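You operate a simulated robot arm through the tools that you are given. There is no shell and no other tool. Be economical: measure what you need, move in short steps, check, and stop when the job is done.

The job below is to be done with a simulated robot arm. You get a single attempt, and the scene is never put back.

JOB
Cap the water tank, start the pump unit and open the ballast knob until the cloudy water clears.
Fine: tank cap on before the red switch; shut the ballast knob again; leave the pipe link alone. Where these are worked on the way, their far stop is far enough and under half their travel is too little: ballast knob.

Only the result counts: the job must be done as asked and must still hold three seconds after the hand-in. Knocking over, shifting, dropping, spilling or breaking anything else fails it. A push-on lid holds only when it is set on centred and level and pressed home; a screw cap is set on level and turned clockwise until tight.

ROBOT AND FRAMES
A 6-joint arm with a two-finger parallel gripper, fixed in place. Base frame: the origin is at the foot of the arm, x ahead of it, y to its left, z up; the work surface is at about z = 700. Lengths are in mm, angles in degrees, forces in N, time in s.
With the tool pointing down near the work surface it reaches from about 220 to 620 mm from the base axis. Its first joint turns from -66.0 to 66.0 degrees. Payload 2.7 kg.
The tool frame sits at the grasp point between the pads (the TCP): z along the fingers, y along the line on which they close. The tips reach 23 mm beyond it. Largest opening 94 mm; finger width 38, thickness 10; the body of the gripper, 54 by 96 mm, starts 39 mm behind the TCP.
Orientation is that of the tool frame in the base frame, as a unit quaternion [w, x, y, z]. With the fingers straight down and closing along the base's y, the tool's x points along the base's -x, its y along +y and its z along -z.

CONTROLS
- The arm moves only by the tool send_rows. Its argument "steps" is a list of rows, each an object of numbers (a shift or turn left out is 0, a gripper value left out holds the last): "x", "y", "z": the shift along the tool's x, y, z in mm; "wx", "wy", "wz": the turn, a rotation vector about the tool's x, y, z in degrees; "jaw": the finger opening in mm, from 0 to 94. In form: [{"x": .., "y": .., "z": .., "wx": .., "wy": .., "wz": .., "jaw": ..}, ...]. A call has 1 to 8 rows; each row shifts and turns the commanded pose from where the row before left it, along the tool's axes as they then stand. Each row takes 0.2 s and may step no farther than 50 mm and 8.6 degrees from the row before; otherwise, or with a gripper value out of range, the whole call is refused. A pose out of reach is approached as far as the arm can. The call stops where the force on the tool passes 60 N (or 10 N more than at its start, if that is more) or the arm is blocked; 0.2 s more then pass. Each finger travels about 45 mm/s and halts on what it meets, pressing with about 31 N; the grip force reading is that of the motor and also rises with nothing between the fingers. The clock runs only during rows and for 0.2 s after the last one: add rows that do not move to give the fingers time. The reply holds the time, the measured pose of the TCP, the force on the tool along the base axes, the opening and the grip force, in the units named above and with some noise, with the torque about the TCP (base axes, N m) and any sound that the robot's microphone picked up.
- Cameras (640 x 400 px; columns grow to the right, rows downward): "scene" is fixed at [55.4, -432.3, 1386.8]; the picture's right is [0.88, -0.48, 0.00], its down [-0.36, -0.65, -0.67] and it looks along [0.32, 0.59, -0.75] (base axes); focal length 324 px, centre (320, 200). "wrist" rides on the gripper at [86, 16, -75] in the tool frame; the picture's right is [-0.18, 0.98, 0.00], its down [-0.58, -0.11, -0.81] and it looks along [-0.79, -0.15, 0.59] (tool axes); focal length 243 px, centre (320, 200). There is no depth. A picture from a camera that has moved, and an enlarged one, comes with that camera's place and axes in the base frame and with its lens.
- get_image(camera): a new picture of that camera. It takes no simulated time.
- zoom(camera, box): a new picture of the part [left, top, right, bottom] of that camera's present view, enlarged. It takes no simulated time.
- finish_job(): hands the job in; it is judged then, once.

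Go step by step. Nothing tells you positions but the pictures and the camera data: compare them with the known pose of the tool, close in by small moves and look again before you grip or let go. The budget is 120 turns and 68 pictures, counting those below and the enlarged ones. Unless the task says otherwise, let go and move clear before handing in, and close with one line.

The tools are called after ">>>" as a command line: name --argument value ..., lists and objects as JSON in quotes. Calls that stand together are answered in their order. send_rows: Moves the arm, as the interface text tells. Its arguments: {"type":"object","properties":{"steps":{"type":"array","items":{"type":"object","properties":{"x":{"type":"number"},"y":{"type":"number"},"z":{"type":"number"},"wx":{"type":"number"},"wy":{"type":"number"},"wz":{"type":"number"},"jaw":{"type":"number"}}}}},"required":["steps"]} The other tools are called the same way: get_image (camera) takes a picture; zoom (camera, box) takes an enlarged picture of a part of a camera's view; finish_job () hands the job in.

At the start:

```text
time_s: 0.0
ee_pos: [361.2, -7.4, 989.0]
tcp_rot: [0.0, 0.0, 1.0, 0.001]
ft_force: [0.2, 0.4, -0.9]
moment: [0.0, 0.02, -0.02]
finger_gap: 93.8
grip_force: 0.1
```

scene: 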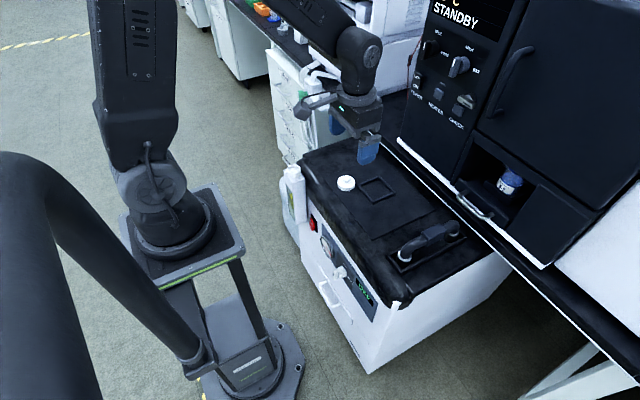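
wrist: 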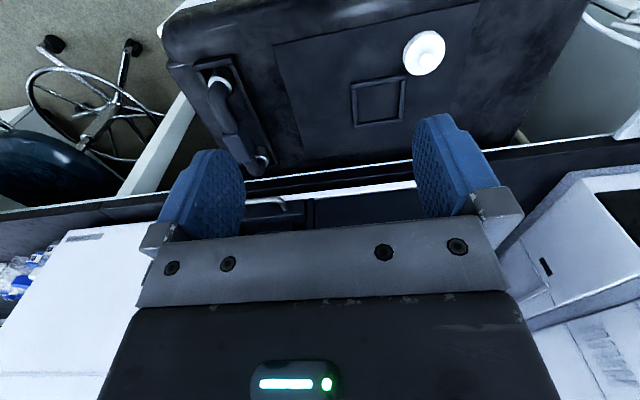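

I see a dark-topped unit with a white cap on top, and panels with switches. I'll zoom in to identify the items.

>>> zoom --camera "scene" --box '[270, 130, 430, 230]'

>>> zoom --camera "scene" --box '[280, 200, 440, 300]'

>>> zoom --camera "scene" --box '[390, 0, 550, 200]'

```text
4.00 times, centred on (350, 180) of scene
camera zoom: at [55.4, -432.3, 1386.8], right [0.88, -0.48, 0.0], down [-0.36, -0.65, -0.67], along [0.32, 0.59, -0.75], focal length 1295 px, centre (200, 280)
```

zoom: 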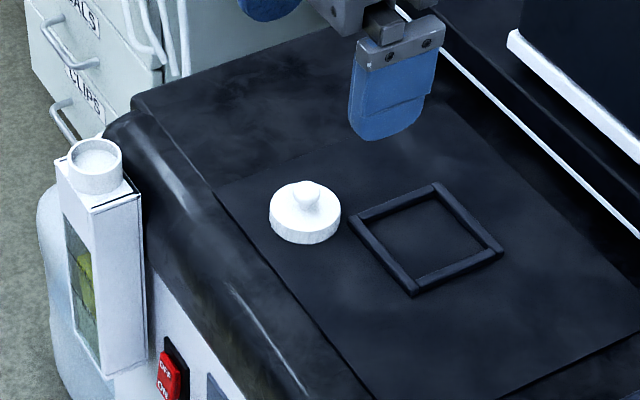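

```text
4.00 times, centred on (360, 250) of scene
camera zoom: at [55.4, -432.3, 1386.8], right [0.88, -0.48, 0.0], down [-0.36, -0.65, -0.67], along [0.32, 0.59, -0.75], focal length 1295 px, centre (160, 0)
```

zoom: 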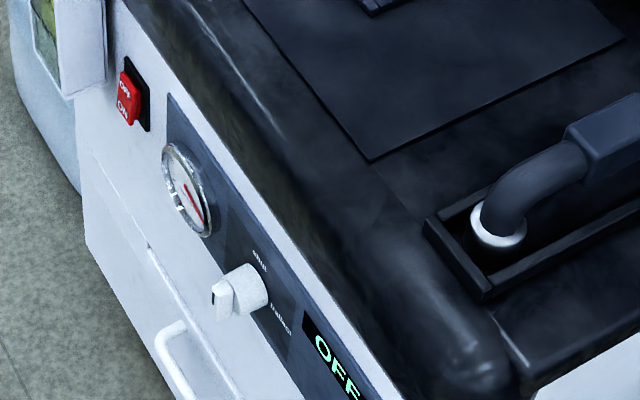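

```text
2.00 times, centred on (470, 100) of scene
camera zoom: at [55.4, -432.3, 1386.8], right [0.88, -0.48, 0.0], down [-0.36, -0.65, -0.67], along [0.32, 0.59, -0.75], focal length 648 px, centre (20, 400)
```

zoom: 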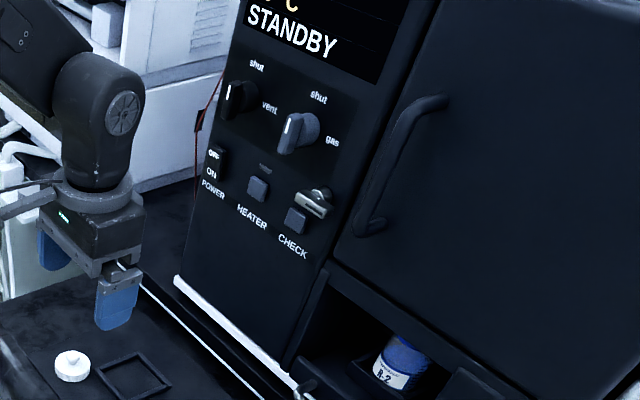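

The cap lies at about (443, 120, 712) on the unit's top. The tank is the white bottle on the unit's left front, and the front panel faces the robot. I'll move the camera left to look at the tank neck.

>>> send_rows --steps '[{"x": 30, "y": 40}, {"x": 30, "y": 40}, {"x": 10, "y": 40}, {"y": 40}, {}]'

>>> get_image --camera "wrist"

>>> get_image --camera "scene"

```text
time_s: 1.2
ee_pos: [290.8, 153.0, 986.9]
tcp_rot: [-0.001, 0.001, 1.0, 0.001]
ft_force: [0.1, -0.1, 0.0]
moment: [-0.02, 0.01, -0.02]
finger_gap: 94.2
grip_force: 0.2
```

```text
62 pictures are left
camera wrist: at [204.1, 169.5, 1063.2], right [0.18, 0.98, 0.0], down [0.58, -0.11, 0.81], along [0.79, -0.15, -0.59], focal length 243 px, centre (320, 200)
```

wrist: 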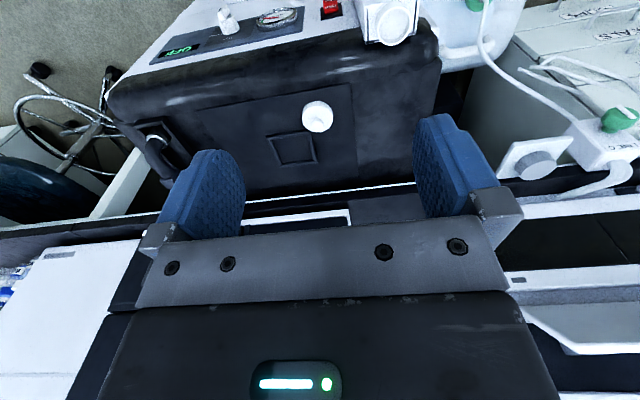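

```text
61 pictures are left
```

scene: 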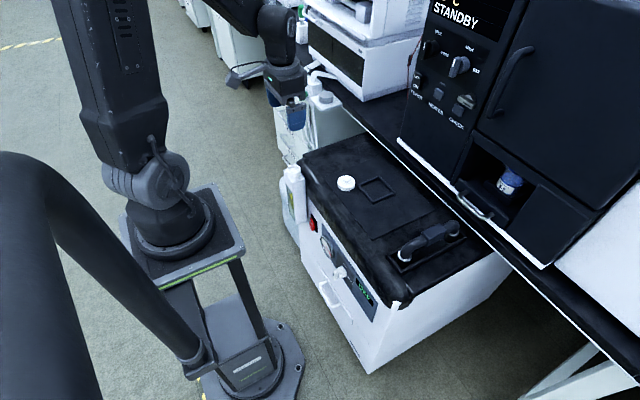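

The unit is now visible from the robot's side. I'll zoom on the front face and tank.

>>> zoom --camera "wrist" --box '[300, 0, 460, 100]'

>>> zoom --camera "wrist" --box '[140, 0, 300, 100]'

```text
4.00 times, centred on (380, 50) of wrist
camera zoom: at [204.1, 169.5, 1063.2], right [0.18, 0.98, 0.0], down [0.58, -0.11, 0.81], along [0.79, -0.15, -0.59], focal length 970 px, centre (80, 800)
```

zoom: 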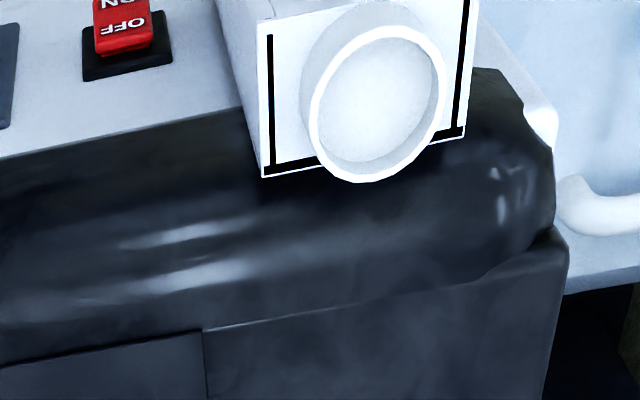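

```text
4.00 times, centred on (220, 50) of wrist
camera zoom: at [204.1, 169.5, 1063.2], right [0.18, 0.98, 0.0], down [0.58, -0.11, 0.81], along [0.79, -0.15, -0.59], focal length 970 px, centre (720, 800)
```

zoom: 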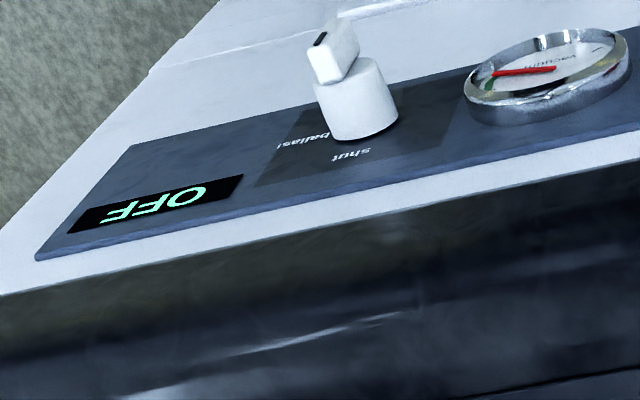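

The neck of the tank is near (327, 235, 730). I'll hover over the cap with the hand open and look at it closely.

>>> send_rows --steps '[{"x": -25.4, "y": -5.5, "z": 30}, {"x": -25.4, "y": -5.5, "z": 30}, {"x": -25.4, "y": -5.5, "z": 30}, {"x": -25.4, "y": -5.5, "z": 30}, {"x": -25.4, "y": -5.5, "z": 30}, {"x": -25.4, "y": -5.5, "z": 37}, {}]'

>>> get_image --camera "wrist"

>>> zoom --camera "scene" --box '[300, 130, 420, 230]'

```text
time_s: 2.8
ee_pos: [442.8, 122.4, 802.4]
tcp_rot: [-0.001, 0.0, 1.0, 0.001]
ft_force: [-0.2, 0.0, 0.4]
moment: [0.01, 0.02, 0.01]
finger_gap: 94.2
grip_force: 0.0
```

```text
58 pictures are left
camera wrist: at [357.4, 137.7, 876.7], right [0.18, 0.98, 0.0], down [0.58, -0.11, 0.81], along [0.79, -0.15, -0.59], focal length 243 px, centre (320, 200)
```

wrist: 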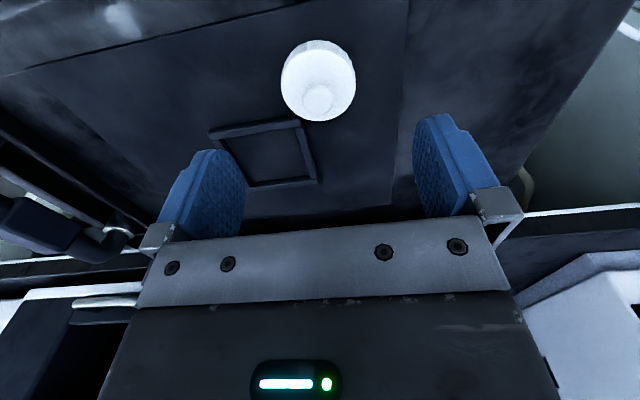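

```text
4.00 times, centred on (360, 180) of scene
camera zoom: at [55.4, -432.4, 1386.8], right [0.88, -0.48, 0.0], down [-0.36, -0.65, -0.67], along [0.32, 0.59, -0.75], focal length 1295 px, centre (160, 280)
```

zoom: 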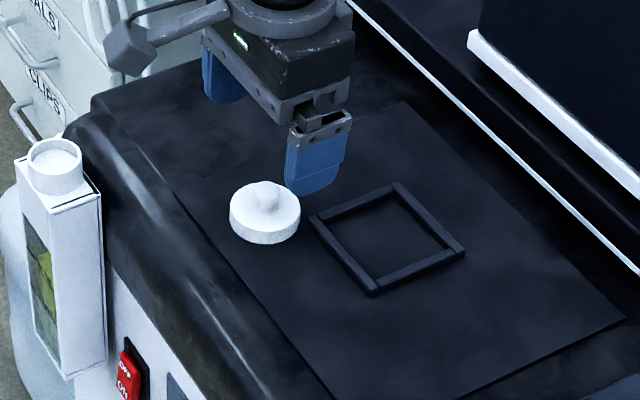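

The cap's centre measures as (442, 120), so I'm nearly above it. I'll descend with the fingers either side.

>>> send_rows --steps '[{"y": -1.1, "x": 0.5, "z": 20}, {"y": -1, "z": 20}, {"z": 20}, {"z": 10}, {"z": 5}, {}, {}]'

>>> get_image --camera "wrist"

>>> zoom --camera "scene" --box '[300, 130, 420, 230]'

```text
time_s: 4.4
ee_pos: [441.8, 118.9, 727.3]
tcp_rot: [0.0, 0.001, 1.0, 0.001]
ft_force: [0.4, -0.4, 0.0]
moment: [0.01, -0.02, -0.02]
finger_gap: 94.0
grip_force: 0.1
```

```text
56 pictures are left
camera wrist: at [355.8, 134.7, 801.6], right [0.18, 0.98, 0.0], down [0.58, -0.11, 0.81], along [0.79, -0.15, -0.59], focal length 243 px, centre (320, 200)
```

wrist: 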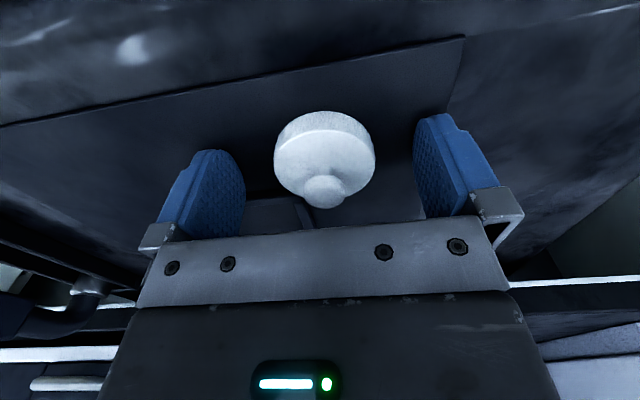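

```text
4.00 times, centred on (360, 180) of scene
camera zoom: at [55.4, -432.3, 1386.8], right [0.88, -0.48, 0.0], down [-0.36, -0.65, -0.67], along [0.32, 0.59, -0.75], focal length 1295 px, centre (160, 280)
```

zoom: 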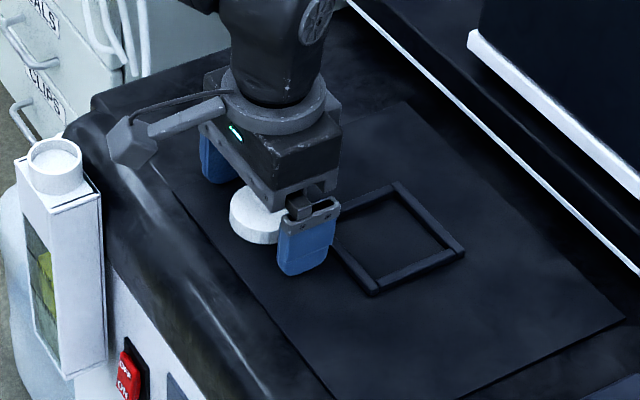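

The cap's flat top is about z = 713 and it's centred between the fingers. I'll close on it.

>>> send_rows --steps '[{"y": 1.3, "jaw": 70}, {"jaw": 60}, {"jaw": 45}, {"jaw": 40}, {}, {}]'

>>> get_image --camera "wrist"

```text
time_s: 5.8
ee_pos: [442.4, 120.0, 726.7]
tcp_rot: [-0.001, 0.0, 1.0, 0.0]
ft_force: [-0.7, 0.9, 0.4]
moment: [0.04, 0.01, 0.0]
finger_gap: 49.5
grip_force: 31.5
```

```text
54 pictures are left
camera wrist: at [356.1, 135.9, 801.7], right [0.18, 0.98, 0.0], down [0.58, -0.11, 0.81], along [0.79, -0.15, -0.59], focal length 243 px, centre (320, 200)
```

wrist: 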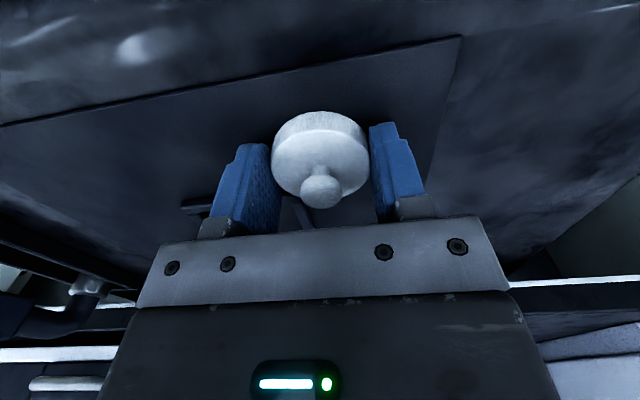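

Gripped at 49.5 mm. I'll lift it, carry it above the neck, and look.

>>> send_rows --steps '[{"z": -20}, {"z": -30}, {"z": -30}, {"x": 29, "y": 29}, {"x": 29, "y": 29}, {"x": 29, "y": 29}, {"x": 28, "y": 28}, {}]'

>>> get_image --camera "wrist"

>>> zoom --camera "scene" --box '[240, 100, 360, 200]'

```text
time_s: 7.6
ee_pos: [324.7, 234.2, 806.5]
tcp_rot: [0.0, 0.0, 1.0, 0.001]
ft_force: [-0.2, 1.0, -0.1]
moment: [0.0, 0.02, -0.01]
finger_gap: 40.1
grip_force: 0.0
```

```text
53 pictures are left
camera wrist: at [239.5, 251.1, 881.7], right [0.18, 0.98, 0.0], down [0.58, -0.11, 0.81], along [0.79, -0.15, -0.59], focal length 243 px, centre (320, 200)
```

wrist: 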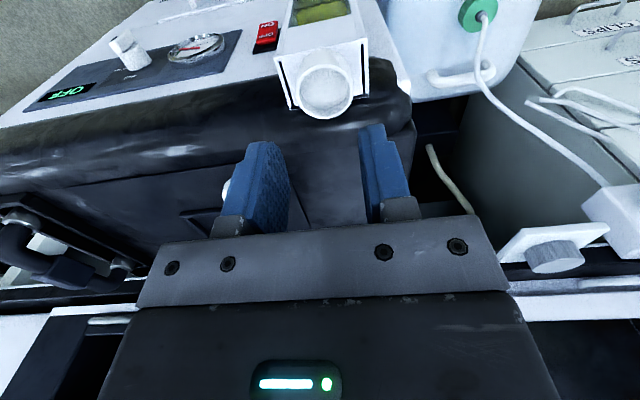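

```text
4.00 times, centred on (300, 150) of scene
camera zoom: at [55.4, -432.3, 1386.8], right [0.88, -0.48, 0.0], down [-0.36, -0.65, -0.67], along [0.32, 0.59, -0.75], focal length 1295 px, centre (400, 400)
```

zoom: 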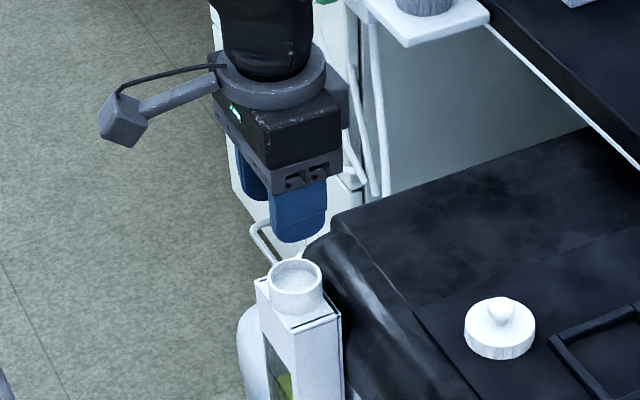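

The cap slid out at lift and still stands in its original place. I'll inspect the neck and cap before trying a grip by the ball knob.

>>> zoom --camera "wrist" --box '[270, 50, 380, 130]'

>>> zoom --camera "scene" --box '[325, 165, 365, 195]'

>>> zoom --camera "scene" --box '[270, 150, 330, 190]'

```text
5.00 times, centred on (325, 90) of wrist
camera zoom: at [239.5, 251.1, 881.7], right [0.18, 0.98, 0.0], down [0.58, -0.11, 0.81], along [0.79, -0.15, -0.59], focal length 1213 px, centre (295, 750)
```

zoom: 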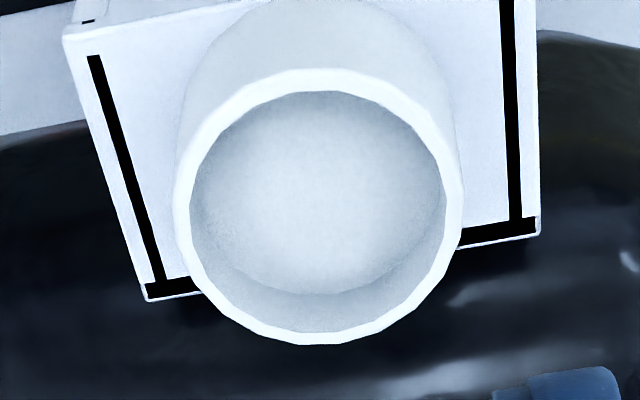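

```text
13.33 times, centred on (345, 180) of scene
camera zoom: at [55.4, -432.3, 1386.8], right [0.88, -0.48, 0.0], down [-0.36, -0.65, -0.67], along [0.32, 0.59, -0.75], focal length 4316 px, centre (-13, 467)
```

zoom: 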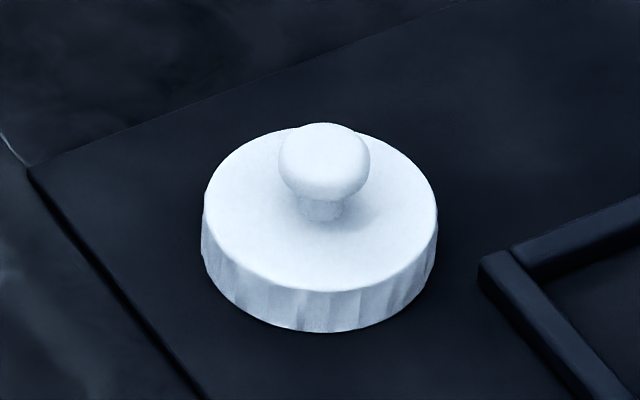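

```text
10.00 times, centred on (300, 170) of scene
camera zoom: at [55.4, -432.3, 1386.8], right [0.88, -0.48, 0.0], down [-0.36, -0.65, -0.67], along [0.32, 0.59, -0.75], focal length 3237 px, centre (520, 500)
```

zoom: 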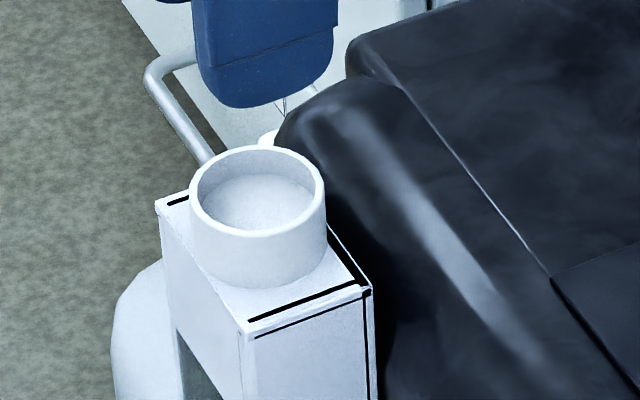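

The neck is plain (push-on lid), rim at about (330, 237, 719). The cap has a ball knob with a stem, so I'll go back and grip it there.

>>> send_rows --steps '[{"x": -30, "y": -29, "jaw": 46}, {"x": -30, "y": -29}, {"x": -30, "y": -29}, {"x": -28, "y": -27}, {"z": 20}, {"z": 15}, {}]'

>>> get_image --camera "wrist"

```text
time_s: 9.2
ee_pos: [445.9, 120.7, 772.0]
tcp_rot: [0.0, 0.0, 1.0, 0.001]
ft_force: [-0.2, 1.2, 0.5]
moment: [0.04, -0.02, -0.01]
finger_gap: 46.2
grip_force: 0.0
```

```text
48 pictures are left
camera wrist: at [359.9, 137.1, 846.5], right [0.18, 0.98, 0.0], down [0.58, -0.11, 0.81], along [0.79, -0.15, -0.59], focal length 243 px, centre (320, 200)
```

wrist: 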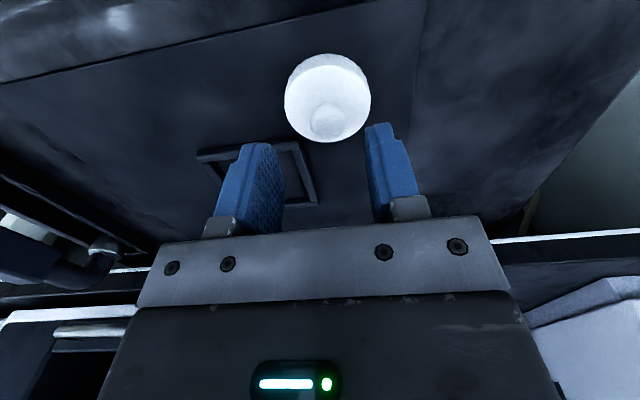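

The cap got nudged to about (443, 125.5). I'll correct and descend so the tips straddle the ball just above the cap's top.

>>> send_rows --steps '[{"x": 2.5, "y": 5, "z": 10}, {"z": 12}, {"z": 10}, {}, {}]'

>>> get_image --camera "wrist"

```text
time_s: 10.4
ee_pos: [442.7, 125.9, 740.0]
tcp_rot: [0.0, 0.0, 1.0, 0.0]
ft_force: [-3.0, -0.9, 7.2]
moment: [-0.08, 0.1, -0.01]
finger_gap: 46.2
grip_force: 0.2
```

```text
47 pictures are left
camera wrist: at [356.4, 142.6, 814.8], right [0.18, 0.98, 0.0], down [0.58, -0.11, 0.81], along [0.79, -0.15, -0.59], focal length 243 px, centre (320, 200)
```

wrist: 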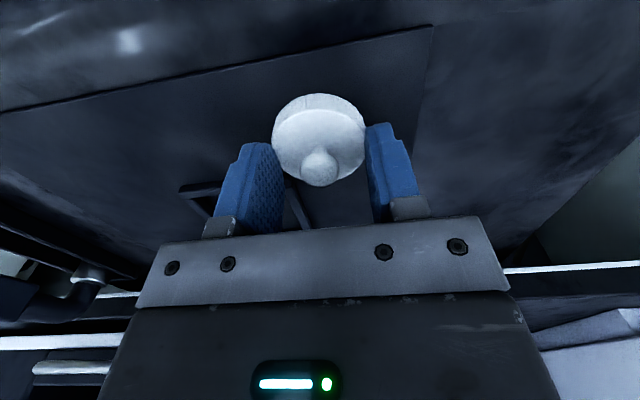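

The tips just touch the cap top (7 N). I'll raise 2 mm and close on the ball.

>>> send_rows --steps '[{"z": -2.5}, {"jaw": 36}, {"jaw": 26}, {"jaw": 15}, {"jaw": 10}, {"jaw": 5}, {}, {}]'

>>> get_image --camera "wrist"

```text
time_s: 12.2
ee_pos: [442.5, 125.8, 741.4]
tcp_rot: [0.0, 0.001, 1.0, 0.001]
ft_force: [1.0, -0.1, -0.4]
moment: [0.02, 0.01, 0.01]
finger_gap: 17.4
grip_force: 30.7
```

```text
46 pictures are left
camera wrist: at [356.4, 142.4, 817.1], right [0.18, 0.98, 0.0], down [0.58, -0.11, 0.81], along [0.79, -0.15, -0.59], focal length 243 px, centre (320, 200)
```

wrist: 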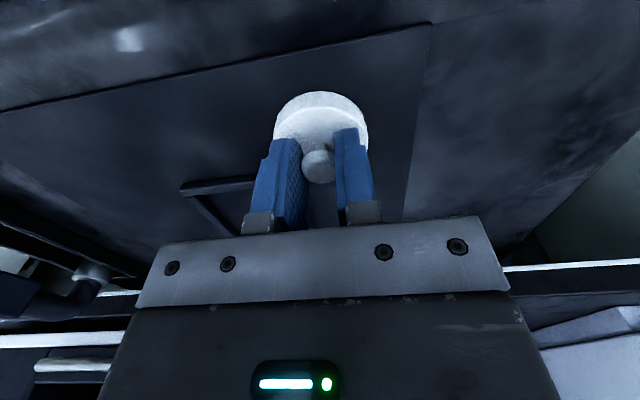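

Gripping the 17 mm ball. I'll lift gently and check that it stays held.

>>> send_rows --steps '[{"z": -4}, {"z": -6}, {"z": -10}, {"z": -15}, {"z": -15}, {}]'

>>> get_image --camera "wrist"

```text
time_s: 13.6
ee_pos: [442.7, 125.6, 792.8]
tcp_rot: [0.0, 0.0, 1.0, 0.0]
ft_force: [0.0, 0.8, -0.3]
moment: [0.06, 0.0, -0.01]
finger_gap: 17.4
grip_force: 31.0
```

```text
45 pictures are left
camera wrist: at [356.2, 141.9, 867.7], right [0.18, 0.98, 0.0], down [0.58, -0.11, 0.81], along [0.79, -0.15, -0.59], focal length 243 px, centre (320, 200)
```

wrist: 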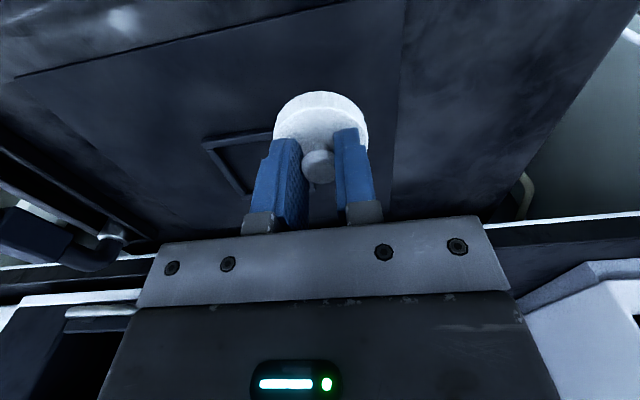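

The cap is held level. Carrying it gently to above the neck.

>>> send_rows --steps '[{"x": 18, "y": 18}, {"x": 24, "y": 24}, {"x": 24, "y": 24}, {"x": 24, "y": 24}, {"x": 14, "y": 13}, {"x": 8.7, "y": 8.4}, {}]'

>>> get_image --camera "wrist"

>>> zoom --camera "scene" --box '[255, 130, 335, 190]'

```text
time_s: 15.2
ee_pos: [330.0, 237.3, 792.8]
tcp_rot: [0.0, 0.0, 1.0, 0.001]
ft_force: [-0.1, -0.1, -0.4]
moment: [-0.01, 0.03, -0.01]
finger_gap: 17.4
grip_force: 31.1
```

```text
44 pictures are left
camera wrist: at [243.9, 253.9, 868.0], right [0.18, 0.98, 0.0], down [0.58, -0.11, 0.81], along [0.79, -0.15, -0.59], focal length 243 px, centre (320, 200)
```

wrist: 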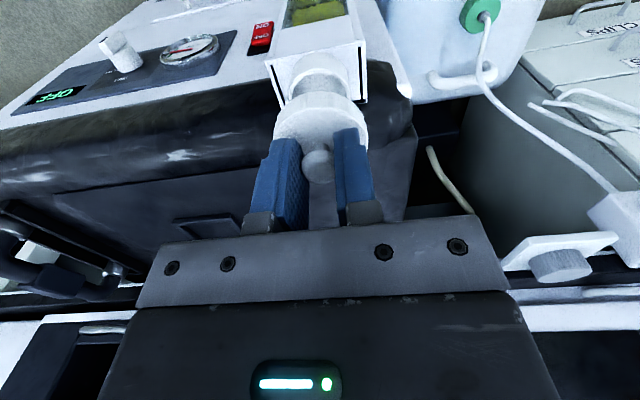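

```text
6.67 times, centred on (295, 160) of scene
camera zoom: at [55.4, -432.3, 1386.8], right [0.88, -0.48, 0.0], down [-0.36, -0.65, -0.67], along [0.32, 0.59, -0.75], focal length 2158 px, centre (487, 467)
```

zoom: 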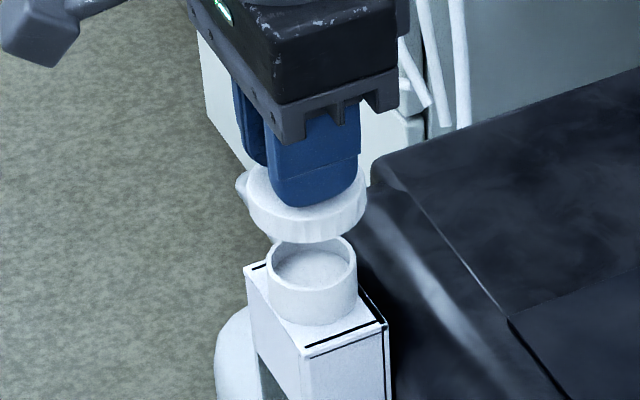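

Nicely aligned sideways. I'll lower to just above the rim and check the fit closely.

>>> send_rows --steps '[{"z": 10}, {"z": 10}, {"z": 5}, {}]'

>>> zoom --camera "scene" --box '[270, 145, 320, 185]'

>>> zoom --camera "wrist" --box '[250, 60, 390, 150]'

```text
time_s: 16.2
ee_pos: [330.4, 235.9, 767.6]
tcp_rot: [0.0, 0.0, 1.0, 0.001]
ft_force: [0.5, -0.1, 0.2]
moment: [-0.01, -0.03, -0.01]
finger_gap: 17.6
grip_force: 30.7
```

```text
10.00 times, centred on (295, 165) of scene
camera zoom: at [55.4, -432.3, 1386.8], right [0.88, -0.48, 0.0], down [-0.36, -0.65, -0.67], along [0.32, 0.59, -0.75], focal length 3237 px, centre (570, 550)
```

zoom: 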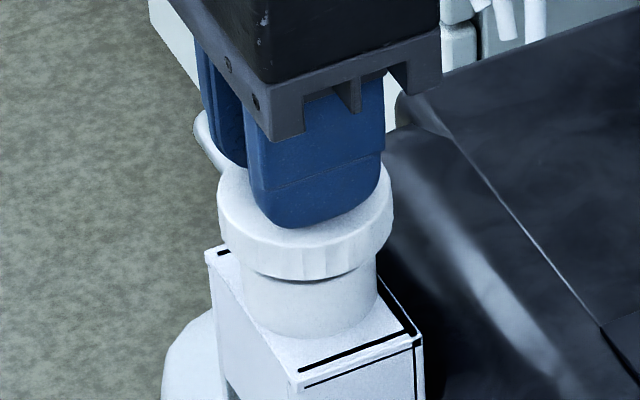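

```text
4.44 times, centred on (320, 105) of wrist
camera zoom: at [243.6, 253.3, 842.7], right [0.18, 0.98, 0.0], down [0.58, -0.11, 0.81], along [0.79, -0.15, -0.59], focal length 1078 px, centre (320, 622)
```

zoom: 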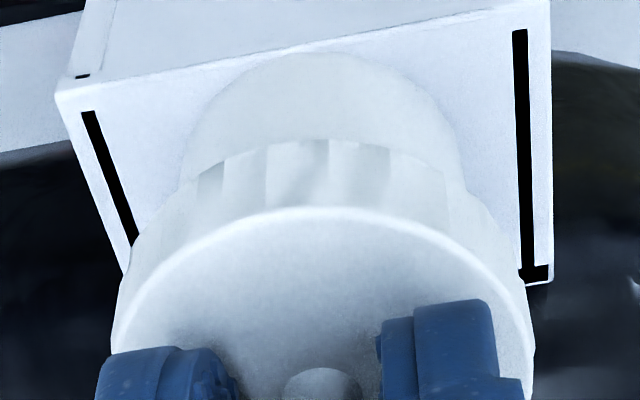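

Cap and neck line up in both views. Lowering in small steps while watching force.

>>> send_rows --steps '[{"z": 3}, {"z": 3}, {"z": 2}, {"z": 2}, {}]'

>>> zoom --camera "scene" --box '[270, 145, 320, 185]'

```text
time_s: 17.4
ee_pos: [330.2, 236.6, 756.8]
tcp_rot: [0.001, -0.001, 1.0, 0.001]
ft_force: [-0.9, -0.1, 0.0]
moment: [0.03, -0.03, -0.04]
finger_gap: 17.6
grip_force: 31.3
```

```text
10.00 times, centred on (295, 165) of scene
camera zoom: at [55.4, -432.3, 1386.8], right [0.88, -0.48, 0.0], down [-0.36, -0.65, -0.67], along [0.32, 0.59, -0.75], focal length 3237 px, centre (570, 550)
```

zoom: 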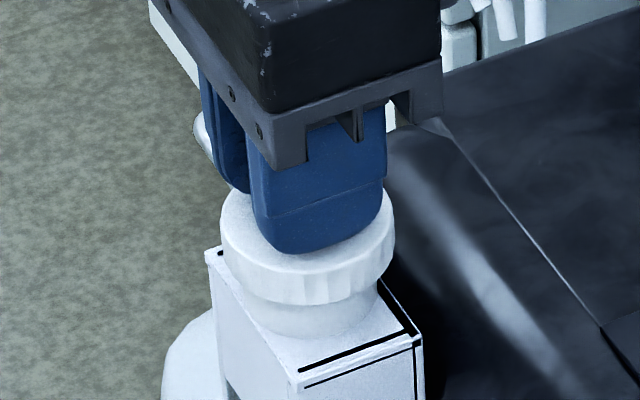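

No contact yet, so it may be sleeving on. Continuing down.

>>> send_rows --steps '[{"z": 2}, {"z": 2}, {"z": 2}, {}]'

```text
time_s: 18.4
ee_pos: [330.1, 237.4, 751.3]
tcp_rot: [0.0, -0.001, 1.0, 0.002]
ft_force: [-0.5, -0.2, -0.6]
moment: [-0.02, 0.01, 0.0]
finger_gap: 17.2
grip_force: 30.5
```

>>> send_rows --steps '[{"z": 2}, {"z": 1.5}, {"z": 1.5}, {}]'

>>> zoom --camera "scene" --box '[270, 145, 320, 185]'

```text
time_s: 19.4
ee_pos: [329.1, 236.6, 747.4]
tcp_rot: [0.0, 0.0, 1.0, 0.001]
ft_force: [-14.2, -10.1, 52.5]
moment: [-0.22, 0.31, 0.01]
finger_gap: 17.9
grip_force: 30.8
heard: snap
```

```text
10.00 times, centred on (295, 165) of scene
camera zoom: at [54.5, -432.9, 1386.6], right [0.88, -0.48, 0.0], down [-0.36, -0.65, -0.67], along [0.32, 0.59, -0.75], focal length 3237 px, centre (570, 550)
```

zoom: 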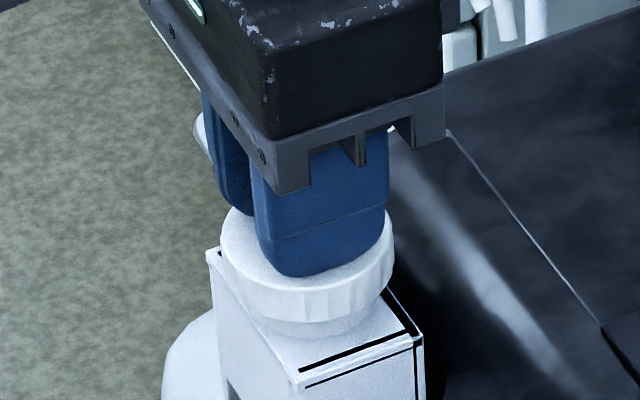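

A snap was heard at 52 N, so the cap is home. I'll ease off, open the jaws and rise clear.

>>> send_rows --steps '[{"z": -2}, {"jaw": 30}, {"jaw": 46}, {}, {"z": -15}, {"z": -25}, {"z": -30}, {}]'

>>> get_image --camera "wrist"

```text
time_s: 21.2
ee_pos: [330.8, 235.5, 818.7]
tcp_rot: [-0.001, 0.0, 1.0, 0.001]
ft_force: [-0.3, -0.5, 0.5]
moment: [-0.01, -0.01, 0.0]
finger_gap: 45.8
grip_force: 0.0
```

```text
38 pictures are left
camera wrist: at [243.6, 253.1, 893.5], right [0.18, 0.98, 0.0], down [0.58, -0.11, 0.81], along [0.79, -0.15, -0.59], focal length 243 px, centre (320, 200)
```

wrist: 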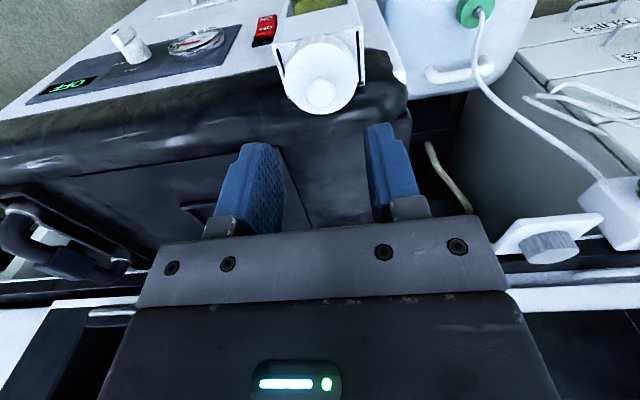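

The cap sits on the neck. Now I'll back off and tilt the tool forward so the camera can look straight at the front panel.

>>> send_rows --steps '[{"x": 23, "y": -35}, {"x": 23, "y": -40}, {"x": 23, "y": -40}, {"x": 22, "y": -40}, {"wy": -7.5}, {"wy": -7.5}, {"wy": -7.5}, {}]'

>>> get_image --camera "wrist"

```text
time_s: 23.0
ee_pos: [246.8, 87.9, 816.5]
tcp_rot: [0.196, 0.0, 0.981, 0.0]
ft_force: [-1.0, -0.2, -0.4]
moment: [0.0, -0.03, 0.0]
finger_gap: 45.9
grip_force: 0.0
out of reach, approached as far as the arm can: row 5, 7
```

```text
37 pictures are left
camera wrist: at [138.8, 104.7, 853.7], right [0.17, 0.98, 0.07], down [0.23, -0.11, 0.97], along [0.96, -0.15, -0.24], focal length 243 px, centre (320, 200)
```

wrist: 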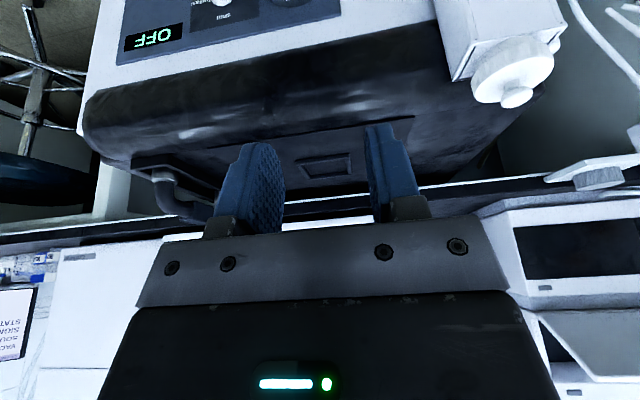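

The tilt of 22° is reached, with the inner reach limit near. I'll lower to see the panel.

>>> send_rows --steps '[{"x": 10, "z": 25}, {"x": 10, "z": 25}, {"x": 10, "z": 25}, {}]'

>>> get_image --camera "wrist"

>>> get_image --camera "scene"

```text
time_s: 24.0
ee_pos: [249.5, 87.9, 736.3]
tcp_rot: [0.195, -0.001, 0.981, 0.001]
ft_force: [-0.3, 0.2, -0.1]
moment: [0.03, -0.01, 0.03]
finger_gap: 46.0
grip_force: 0.1
```

```text
36 pictures are left
camera wrist: at [140.8, 104.8, 771.9], right [0.17, 0.98, 0.07], down [0.23, -0.11, 0.97], along [0.96, -0.15, -0.24], focal length 243 px, centre (320, 200)
```

wrist: 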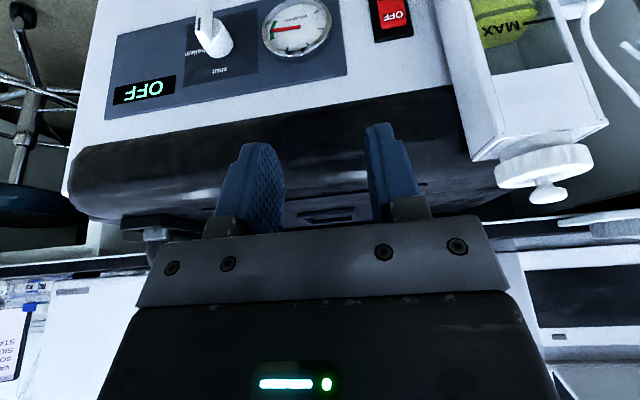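

```text
35 pictures are left
```

scene: 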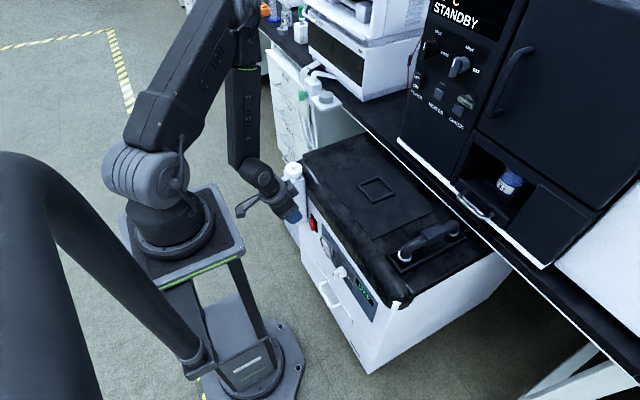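

The switch measures at about (346, 159, 537) and the knob's root at about (345, -33, 527). I'll go lower and tilt further for a frontal look.

>>> send_rows --steps '[{"x": 9.2, "z": 22.2}, {"x": 9.2, "z": 22.2}, {"x": 9.2, "z": 22.2}, {"x": 9.2, "z": 22.2}, {"wy": -7.5}, {"wy": -7.5}, {"wy": -7.5}, {}]'

>>> get_image --camera "wrist"

```text
time_s: 25.8
ee_pos: [247.9, 88.6, 639.3]
tcp_rot: [0.384, 0.001, 0.924, 0.001]
ft_force: [-0.3, -0.3, 0.2]
moment: [-0.03, -0.01, 0.0]
finger_gap: 46.1
grip_force: 0.0
```

```text
34 pictures are left
camera wrist: at [134.4, 104.9, 631.6], right [0.13, 0.98, 0.13], down [-0.16, -0.11, 0.98], along [0.98, -0.15, 0.14], focal length 243 px, centre (320, 200)
```

wrist: 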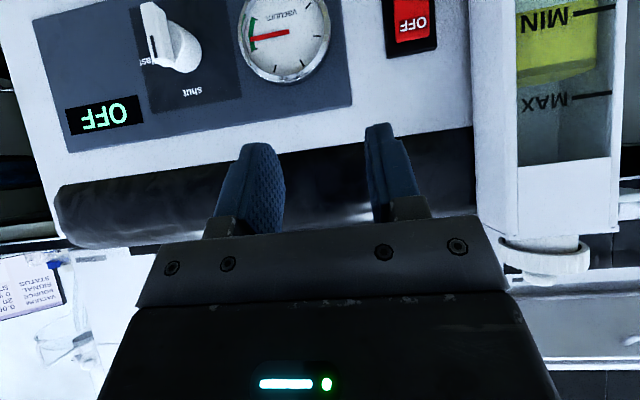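

The panel is nicely visible. Lowering 80 mm more at 45° tilt.

>>> send_rows --steps '[{"x": 19, "z": 19}, {"x": 19, "z": 19}, {"x": 19, "z": 19}, {}]'

>>> get_image --camera "wrist"

>>> get_image --camera "scene"

```text
time_s: 26.8
ee_pos: [248.4, 88.3, 560.0]
tcp_rot: [0.383, 0.0, 0.924, 0.001]
ft_force: [-0.4, 0.0, 0.0]
moment: [0.03, -0.02, 0.03]
finger_gap: 46.1
grip_force: 0.2
```

```text
33 pictures are left
camera wrist: at [134.5, 104.9, 551.9], right [0.13, 0.98, 0.13], down [-0.16, -0.11, 0.98], along [0.98, -0.15, 0.14], focal length 243 px, centre (320, 200)
```

wrist: 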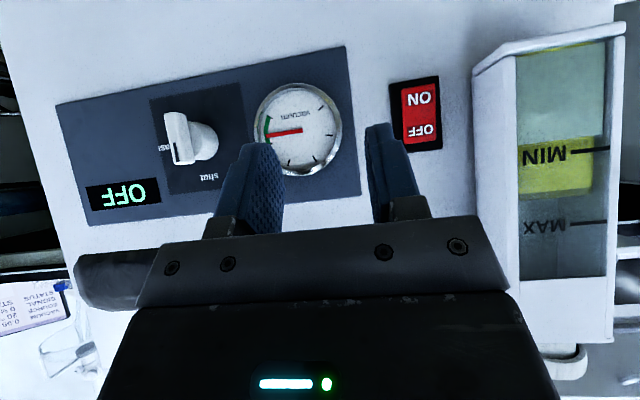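

```text
32 pictures are left
```

scene: 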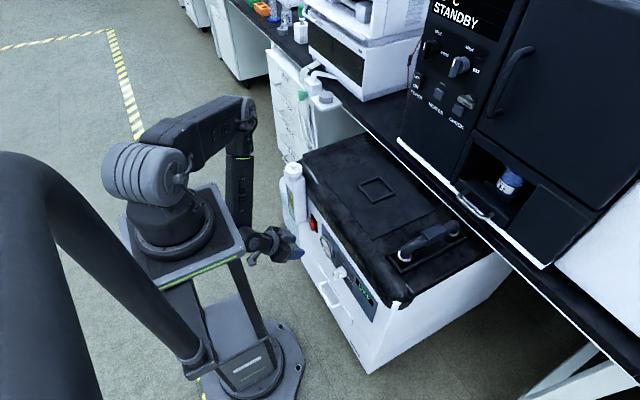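

The switch shows OFF on top and ON below; its ON half is near (345, 162, 505). The knob points up to "shut". I'll bring one fingertip in front of the ON half.

>>> send_rows --steps '[{"x": 4, "y": 18, "z": 20.5, "jaw": 30}, {"x": 4, "y": 18, "z": 20.5}, {"x": 4, "y": 18, "z": 20.5}, {}]'

>>> get_image --camera "wrist"

>>> zoom --camera "scene" --box '[260, 190, 360, 260]'

```text
time_s: 27.8
ee_pos: [282.2, 143.0, 505.7]
tcp_rot: [0.383, 0.001, 0.924, 0.001]
ft_force: [-0.4, 0.1, 0.2]
moment: [0.03, 0.0, 0.0]
finger_gap: 30.1
grip_force: 0.1
```

```text
31 pictures are left
camera wrist: at [169.4, 158.9, 499.1], right [0.13, 0.98, 0.13], down [-0.16, -0.11, 0.98], along [0.98, -0.15, 0.14], focal length 243 px, centre (320, 200)
```

wrist: 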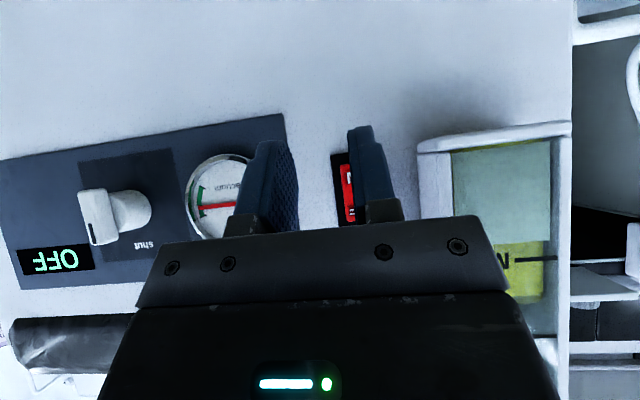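

```text
5.71 times, centred on (310, 225) of scene
camera zoom: at [55.4, -432.3, 1386.8], right [0.88, -0.48, 0.0], down [-0.36, -0.65, -0.67], along [0.32, 0.59, -0.75], focal length 1850 px, centre (377, 57)
```

zoom: 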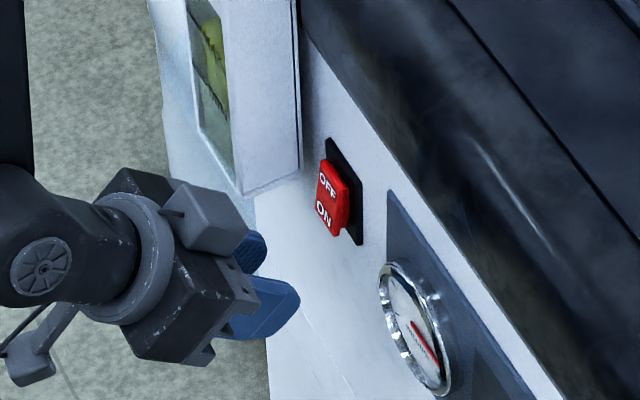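

The tip lines up in y but is a bit low; I'll raise 8 mm and advance in small steps toward the ON half.

>>> send_rows --steps '[{"x": -5.7, "z": -5.7}, {"x": -7, "z": 7}, {"x": -5, "z": 5}, {"x": -3, "z": 3}, {}]'

>>> get_image --camera "wrist"

>>> zoom --camera "scene" --box '[260, 190, 360, 260]'

```text
time_s: 29.0
ee_pos: [303.7, 142.5, 516.0]
tcp_rot: [0.384, 0.0, 0.923, 0.001]
ft_force: [-0.5, -0.2, 1.0]
moment: [-0.03, -0.02, -0.05]
finger_gap: 30.1
grip_force: 0.0
```

```text
29 pictures are left
camera wrist: at [190.7, 159.3, 508.0], right [0.13, 0.98, 0.13], down [-0.16, -0.11, 0.98], along [0.98, -0.15, 0.14], focal length 243 px, centre (320, 200)
```

wrist: 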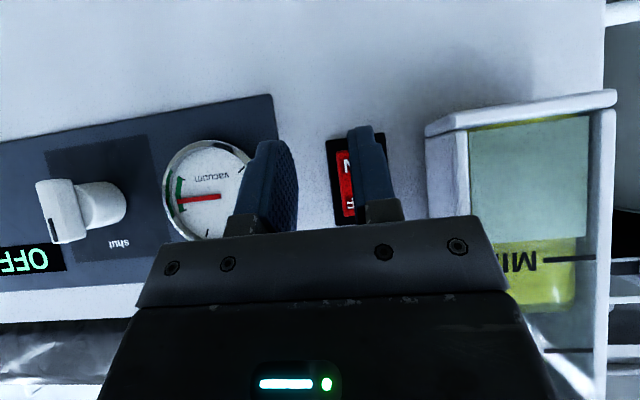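

```text
5.71 times, centred on (310, 225) of scene
camera zoom: at [55.4, -432.4, 1386.8], right [0.88, -0.48, 0.0], down [-0.36, -0.65, -0.67], along [0.32, 0.59, -0.75], focal length 1850 px, centre (377, 57)
```

zoom: 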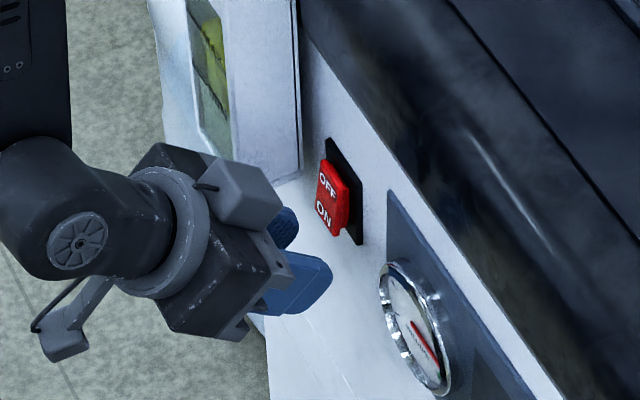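

On target for the ON half. Advancing slowly.

>>> send_rows --steps '[{"x": -3, "z": 3}, {"x": -2, "z": 2}, {"x": -2, "z": 2}, {"x": -1.5, "z": 1.5}, {}]'

```text
time_s: 30.2
ee_pos: [315.4, 141.7, 514.9]
tcp_rot: [0.382, 0.0, 0.924, 0.001]
ft_force: [-1.9, 0.6, 0.2]
moment: [-0.04, 0.0, 0.08]
finger_gap: 30.3
grip_force: 0.0
```

>>> send_rows --steps '[{"x": -1.5, "z": 1.5}, {"x": -1.5, "z": 1.5}, {"x": -1.5, "z": 1.5}, {}]'

>>> zoom --camera "scene" --box '[260, 190, 360, 260]'

```text
time_s: 31.2
ee_pos: [318.3, 140.6, 515.0]
tcp_rot: [0.377, -0.003, 0.926, -0.001]
ft_force: [-47.9, 6.3, 9.5]
moment: [0.47, -0.13, 1.05]
finger_gap: 32.9
grip_force: 3.0
```

```text
5.71 times, centred on (310, 225) of scene
camera zoom: at [54.7, -432.3, 1386.8], right [0.88, -0.48, 0.0], down [-0.36, -0.65, -0.67], along [0.32, 0.59, -0.75], focal length 1850 px, centre (377, 57)
```

zoom: 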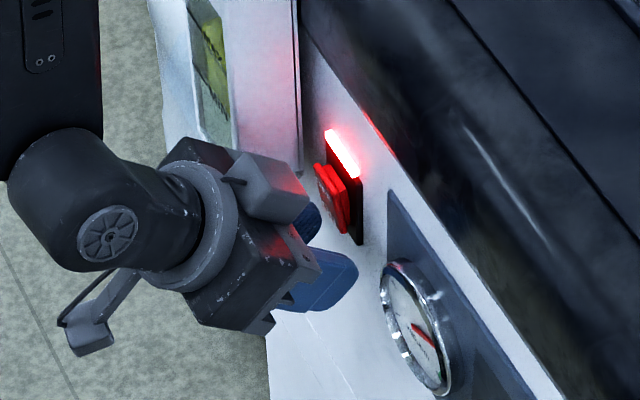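

The switch lit up, so the pump is on. Backing off and checking.

>>> send_rows --steps '[{"x": 7, "z": -7}, {"x": 10, "z": -10}, {"x": 15, "z": -15}, {"y": -25}, {"y": -30}, {}]'

>>> get_image --camera "wrist"

```text
time_s: 32.6
ee_pos: [278.1, 87.0, 514.1]
tcp_rot: [0.383, 0.0, 0.924, 0.001]
ft_force: [-0.2, 0.1, 0.4]
moment: [-0.01, 0.0, -0.02]
finger_gap: 30.1
grip_force: 0.0
```

```text
26 pictures are left
camera wrist: at [163.5, 103.8, 508.2], right [0.13, 0.98, 0.13], down [-0.16, -0.11, 0.98], along [0.98, -0.15, 0.14], focal length 243 px, centre (320, 200)
```

wrist: 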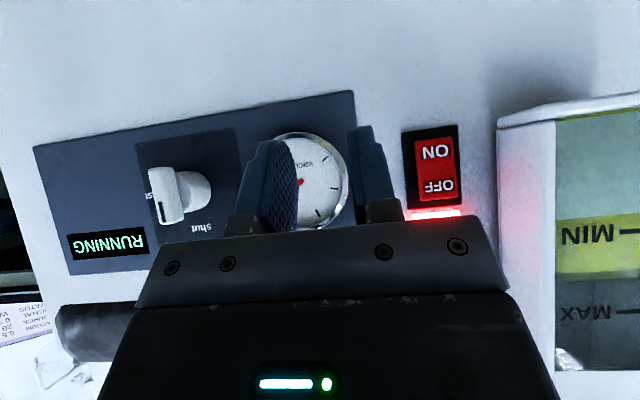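

The display reads RUNNING. Next I move in front of the knob and try tilting the tool up to horizontal.

>>> send_rows --steps '[{"x": 5.4, "y": -40, "z": -12.5}, {"x": 5.4, "y": -40, "z": -12.5}, {"x": 5.4, "y": -38, "z": -12.5}, {"wy": -7.5}, {"wy": -7.5}, {"wy": -7.5}, {}]'

>>> get_image --camera "wrist"

>>> get_image --camera "scene"

```text
time_s: 34.2
ee_pos: [269.3, -32.5, 551.8]
tcp_rot: [0.57, 0.001, 0.821, 0.004]
ft_force: [-0.1, -0.1, -0.3]
moment: [-0.04, -0.01, 0.0]
finger_gap: 30.0
grip_force: 0.0
out of reach, approached as far as the arm can: row 6
```

```text
25 pictures are left
camera wrist: at [169.5, -15.9, 497.2], right [0.06, 0.98, 0.18], down [-0.55, -0.12, 0.82], along [0.83, -0.15, 0.54], focal length 243 px, centre (320, 200)
```

wrist: 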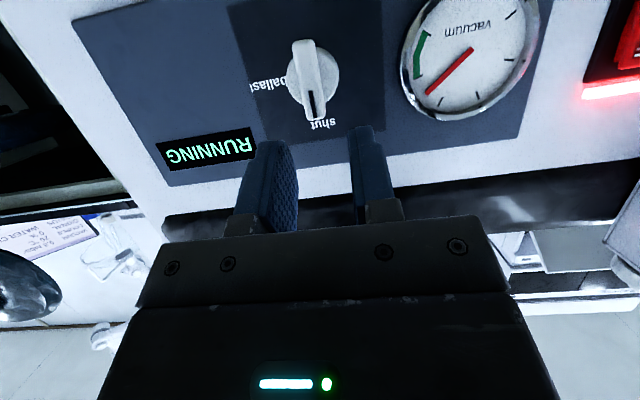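

```text
24 pictures are left
```

scene: 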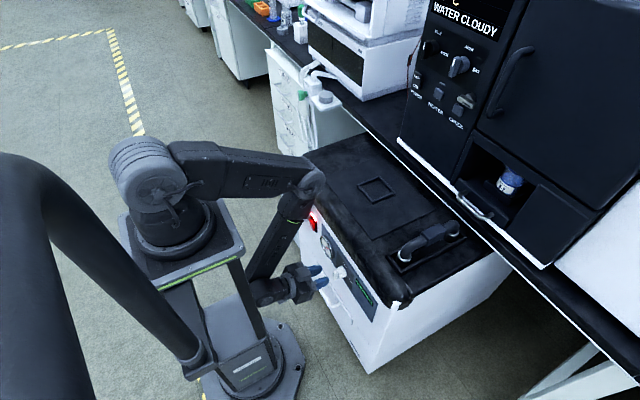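

The machine shows WATER CLOUDY, and the knob's bar is near (312, -31, 515). I'll edge forward and read back the pose, since the last row met a reach limit.

>>> send_rows --steps '[{"x": -4.8, "z": 11.5}, {"x": -4.8, "z": 11.5}, {}]'

```text
time_s: 35.0
ee_pos: [274.9, -35.0, 544.8]
tcp_rot: [0.554, 0.001, 0.832, 0.0]
ft_force: [1.4, -0.1, -0.6]
moment: [-0.01, 0.02, -0.01]
finger_gap: 30.1
grip_force: 0.1
```

Pose is tracking again. Lowering to knob height and completing the tilt to horizontal.

>>> send_rows --steps '[{"x": 13, "y": 1.7, "z": 8}, {"x": 13, "y": 1.8, "z": 8}, {"wy": -7.5}, {"wy": -7.5}, {"wy": -7.6}, {}]'

>>> get_image --camera "wrist"

>>> zoom --camera "scene" --box '[270, 220, 390, 300]'

```text
time_s: 36.4
ee_pos: [329.7, -39.8, 574.1]
tcp_rot: [0.707, 0.001, 0.707, 0.0]
ft_force: [-0.3, -0.2, -0.4]
moment: [-0.02, 0.02, 0.02]
finger_gap: 29.4
grip_force: 0.1
out of reach, approached as far as the arm can: row 2, 3, 4, 5
```

```text
23 pictures are left
camera wrist: at [255.5, -23.0, 488.5], right [0.0, 0.98, 0.19], down [-0.81, -0.11, 0.58], along [0.59, -0.15, 0.79], focal length 243 px, centre (320, 200)
```

wrist: 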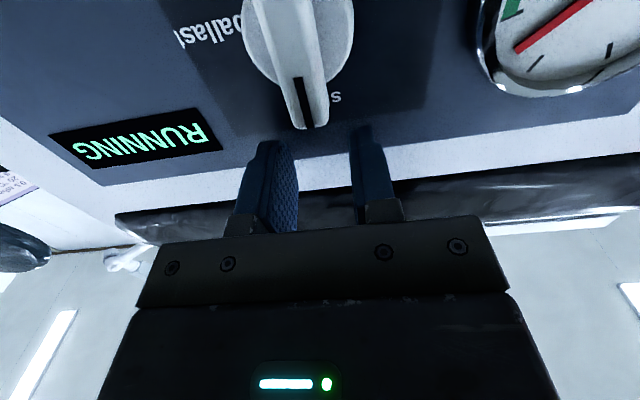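

```text
5.00 times, centred on (330, 260) of scene
camera zoom: at [55.4, -432.4, 1386.8], right [0.88, -0.48, 0.0], down [-0.36, -0.65, -0.67], along [0.32, 0.59, -0.75], focal length 1619 px, centre (270, -100)
```

zoom: 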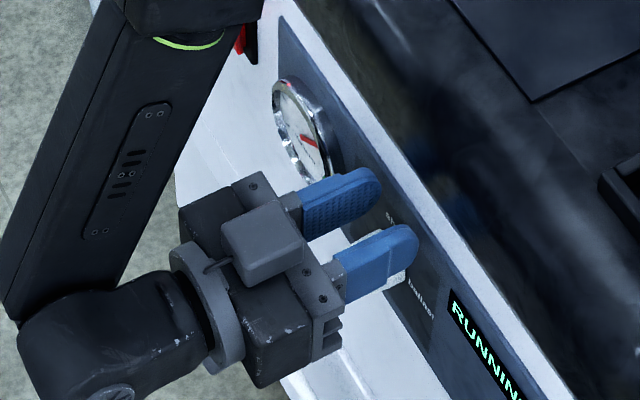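

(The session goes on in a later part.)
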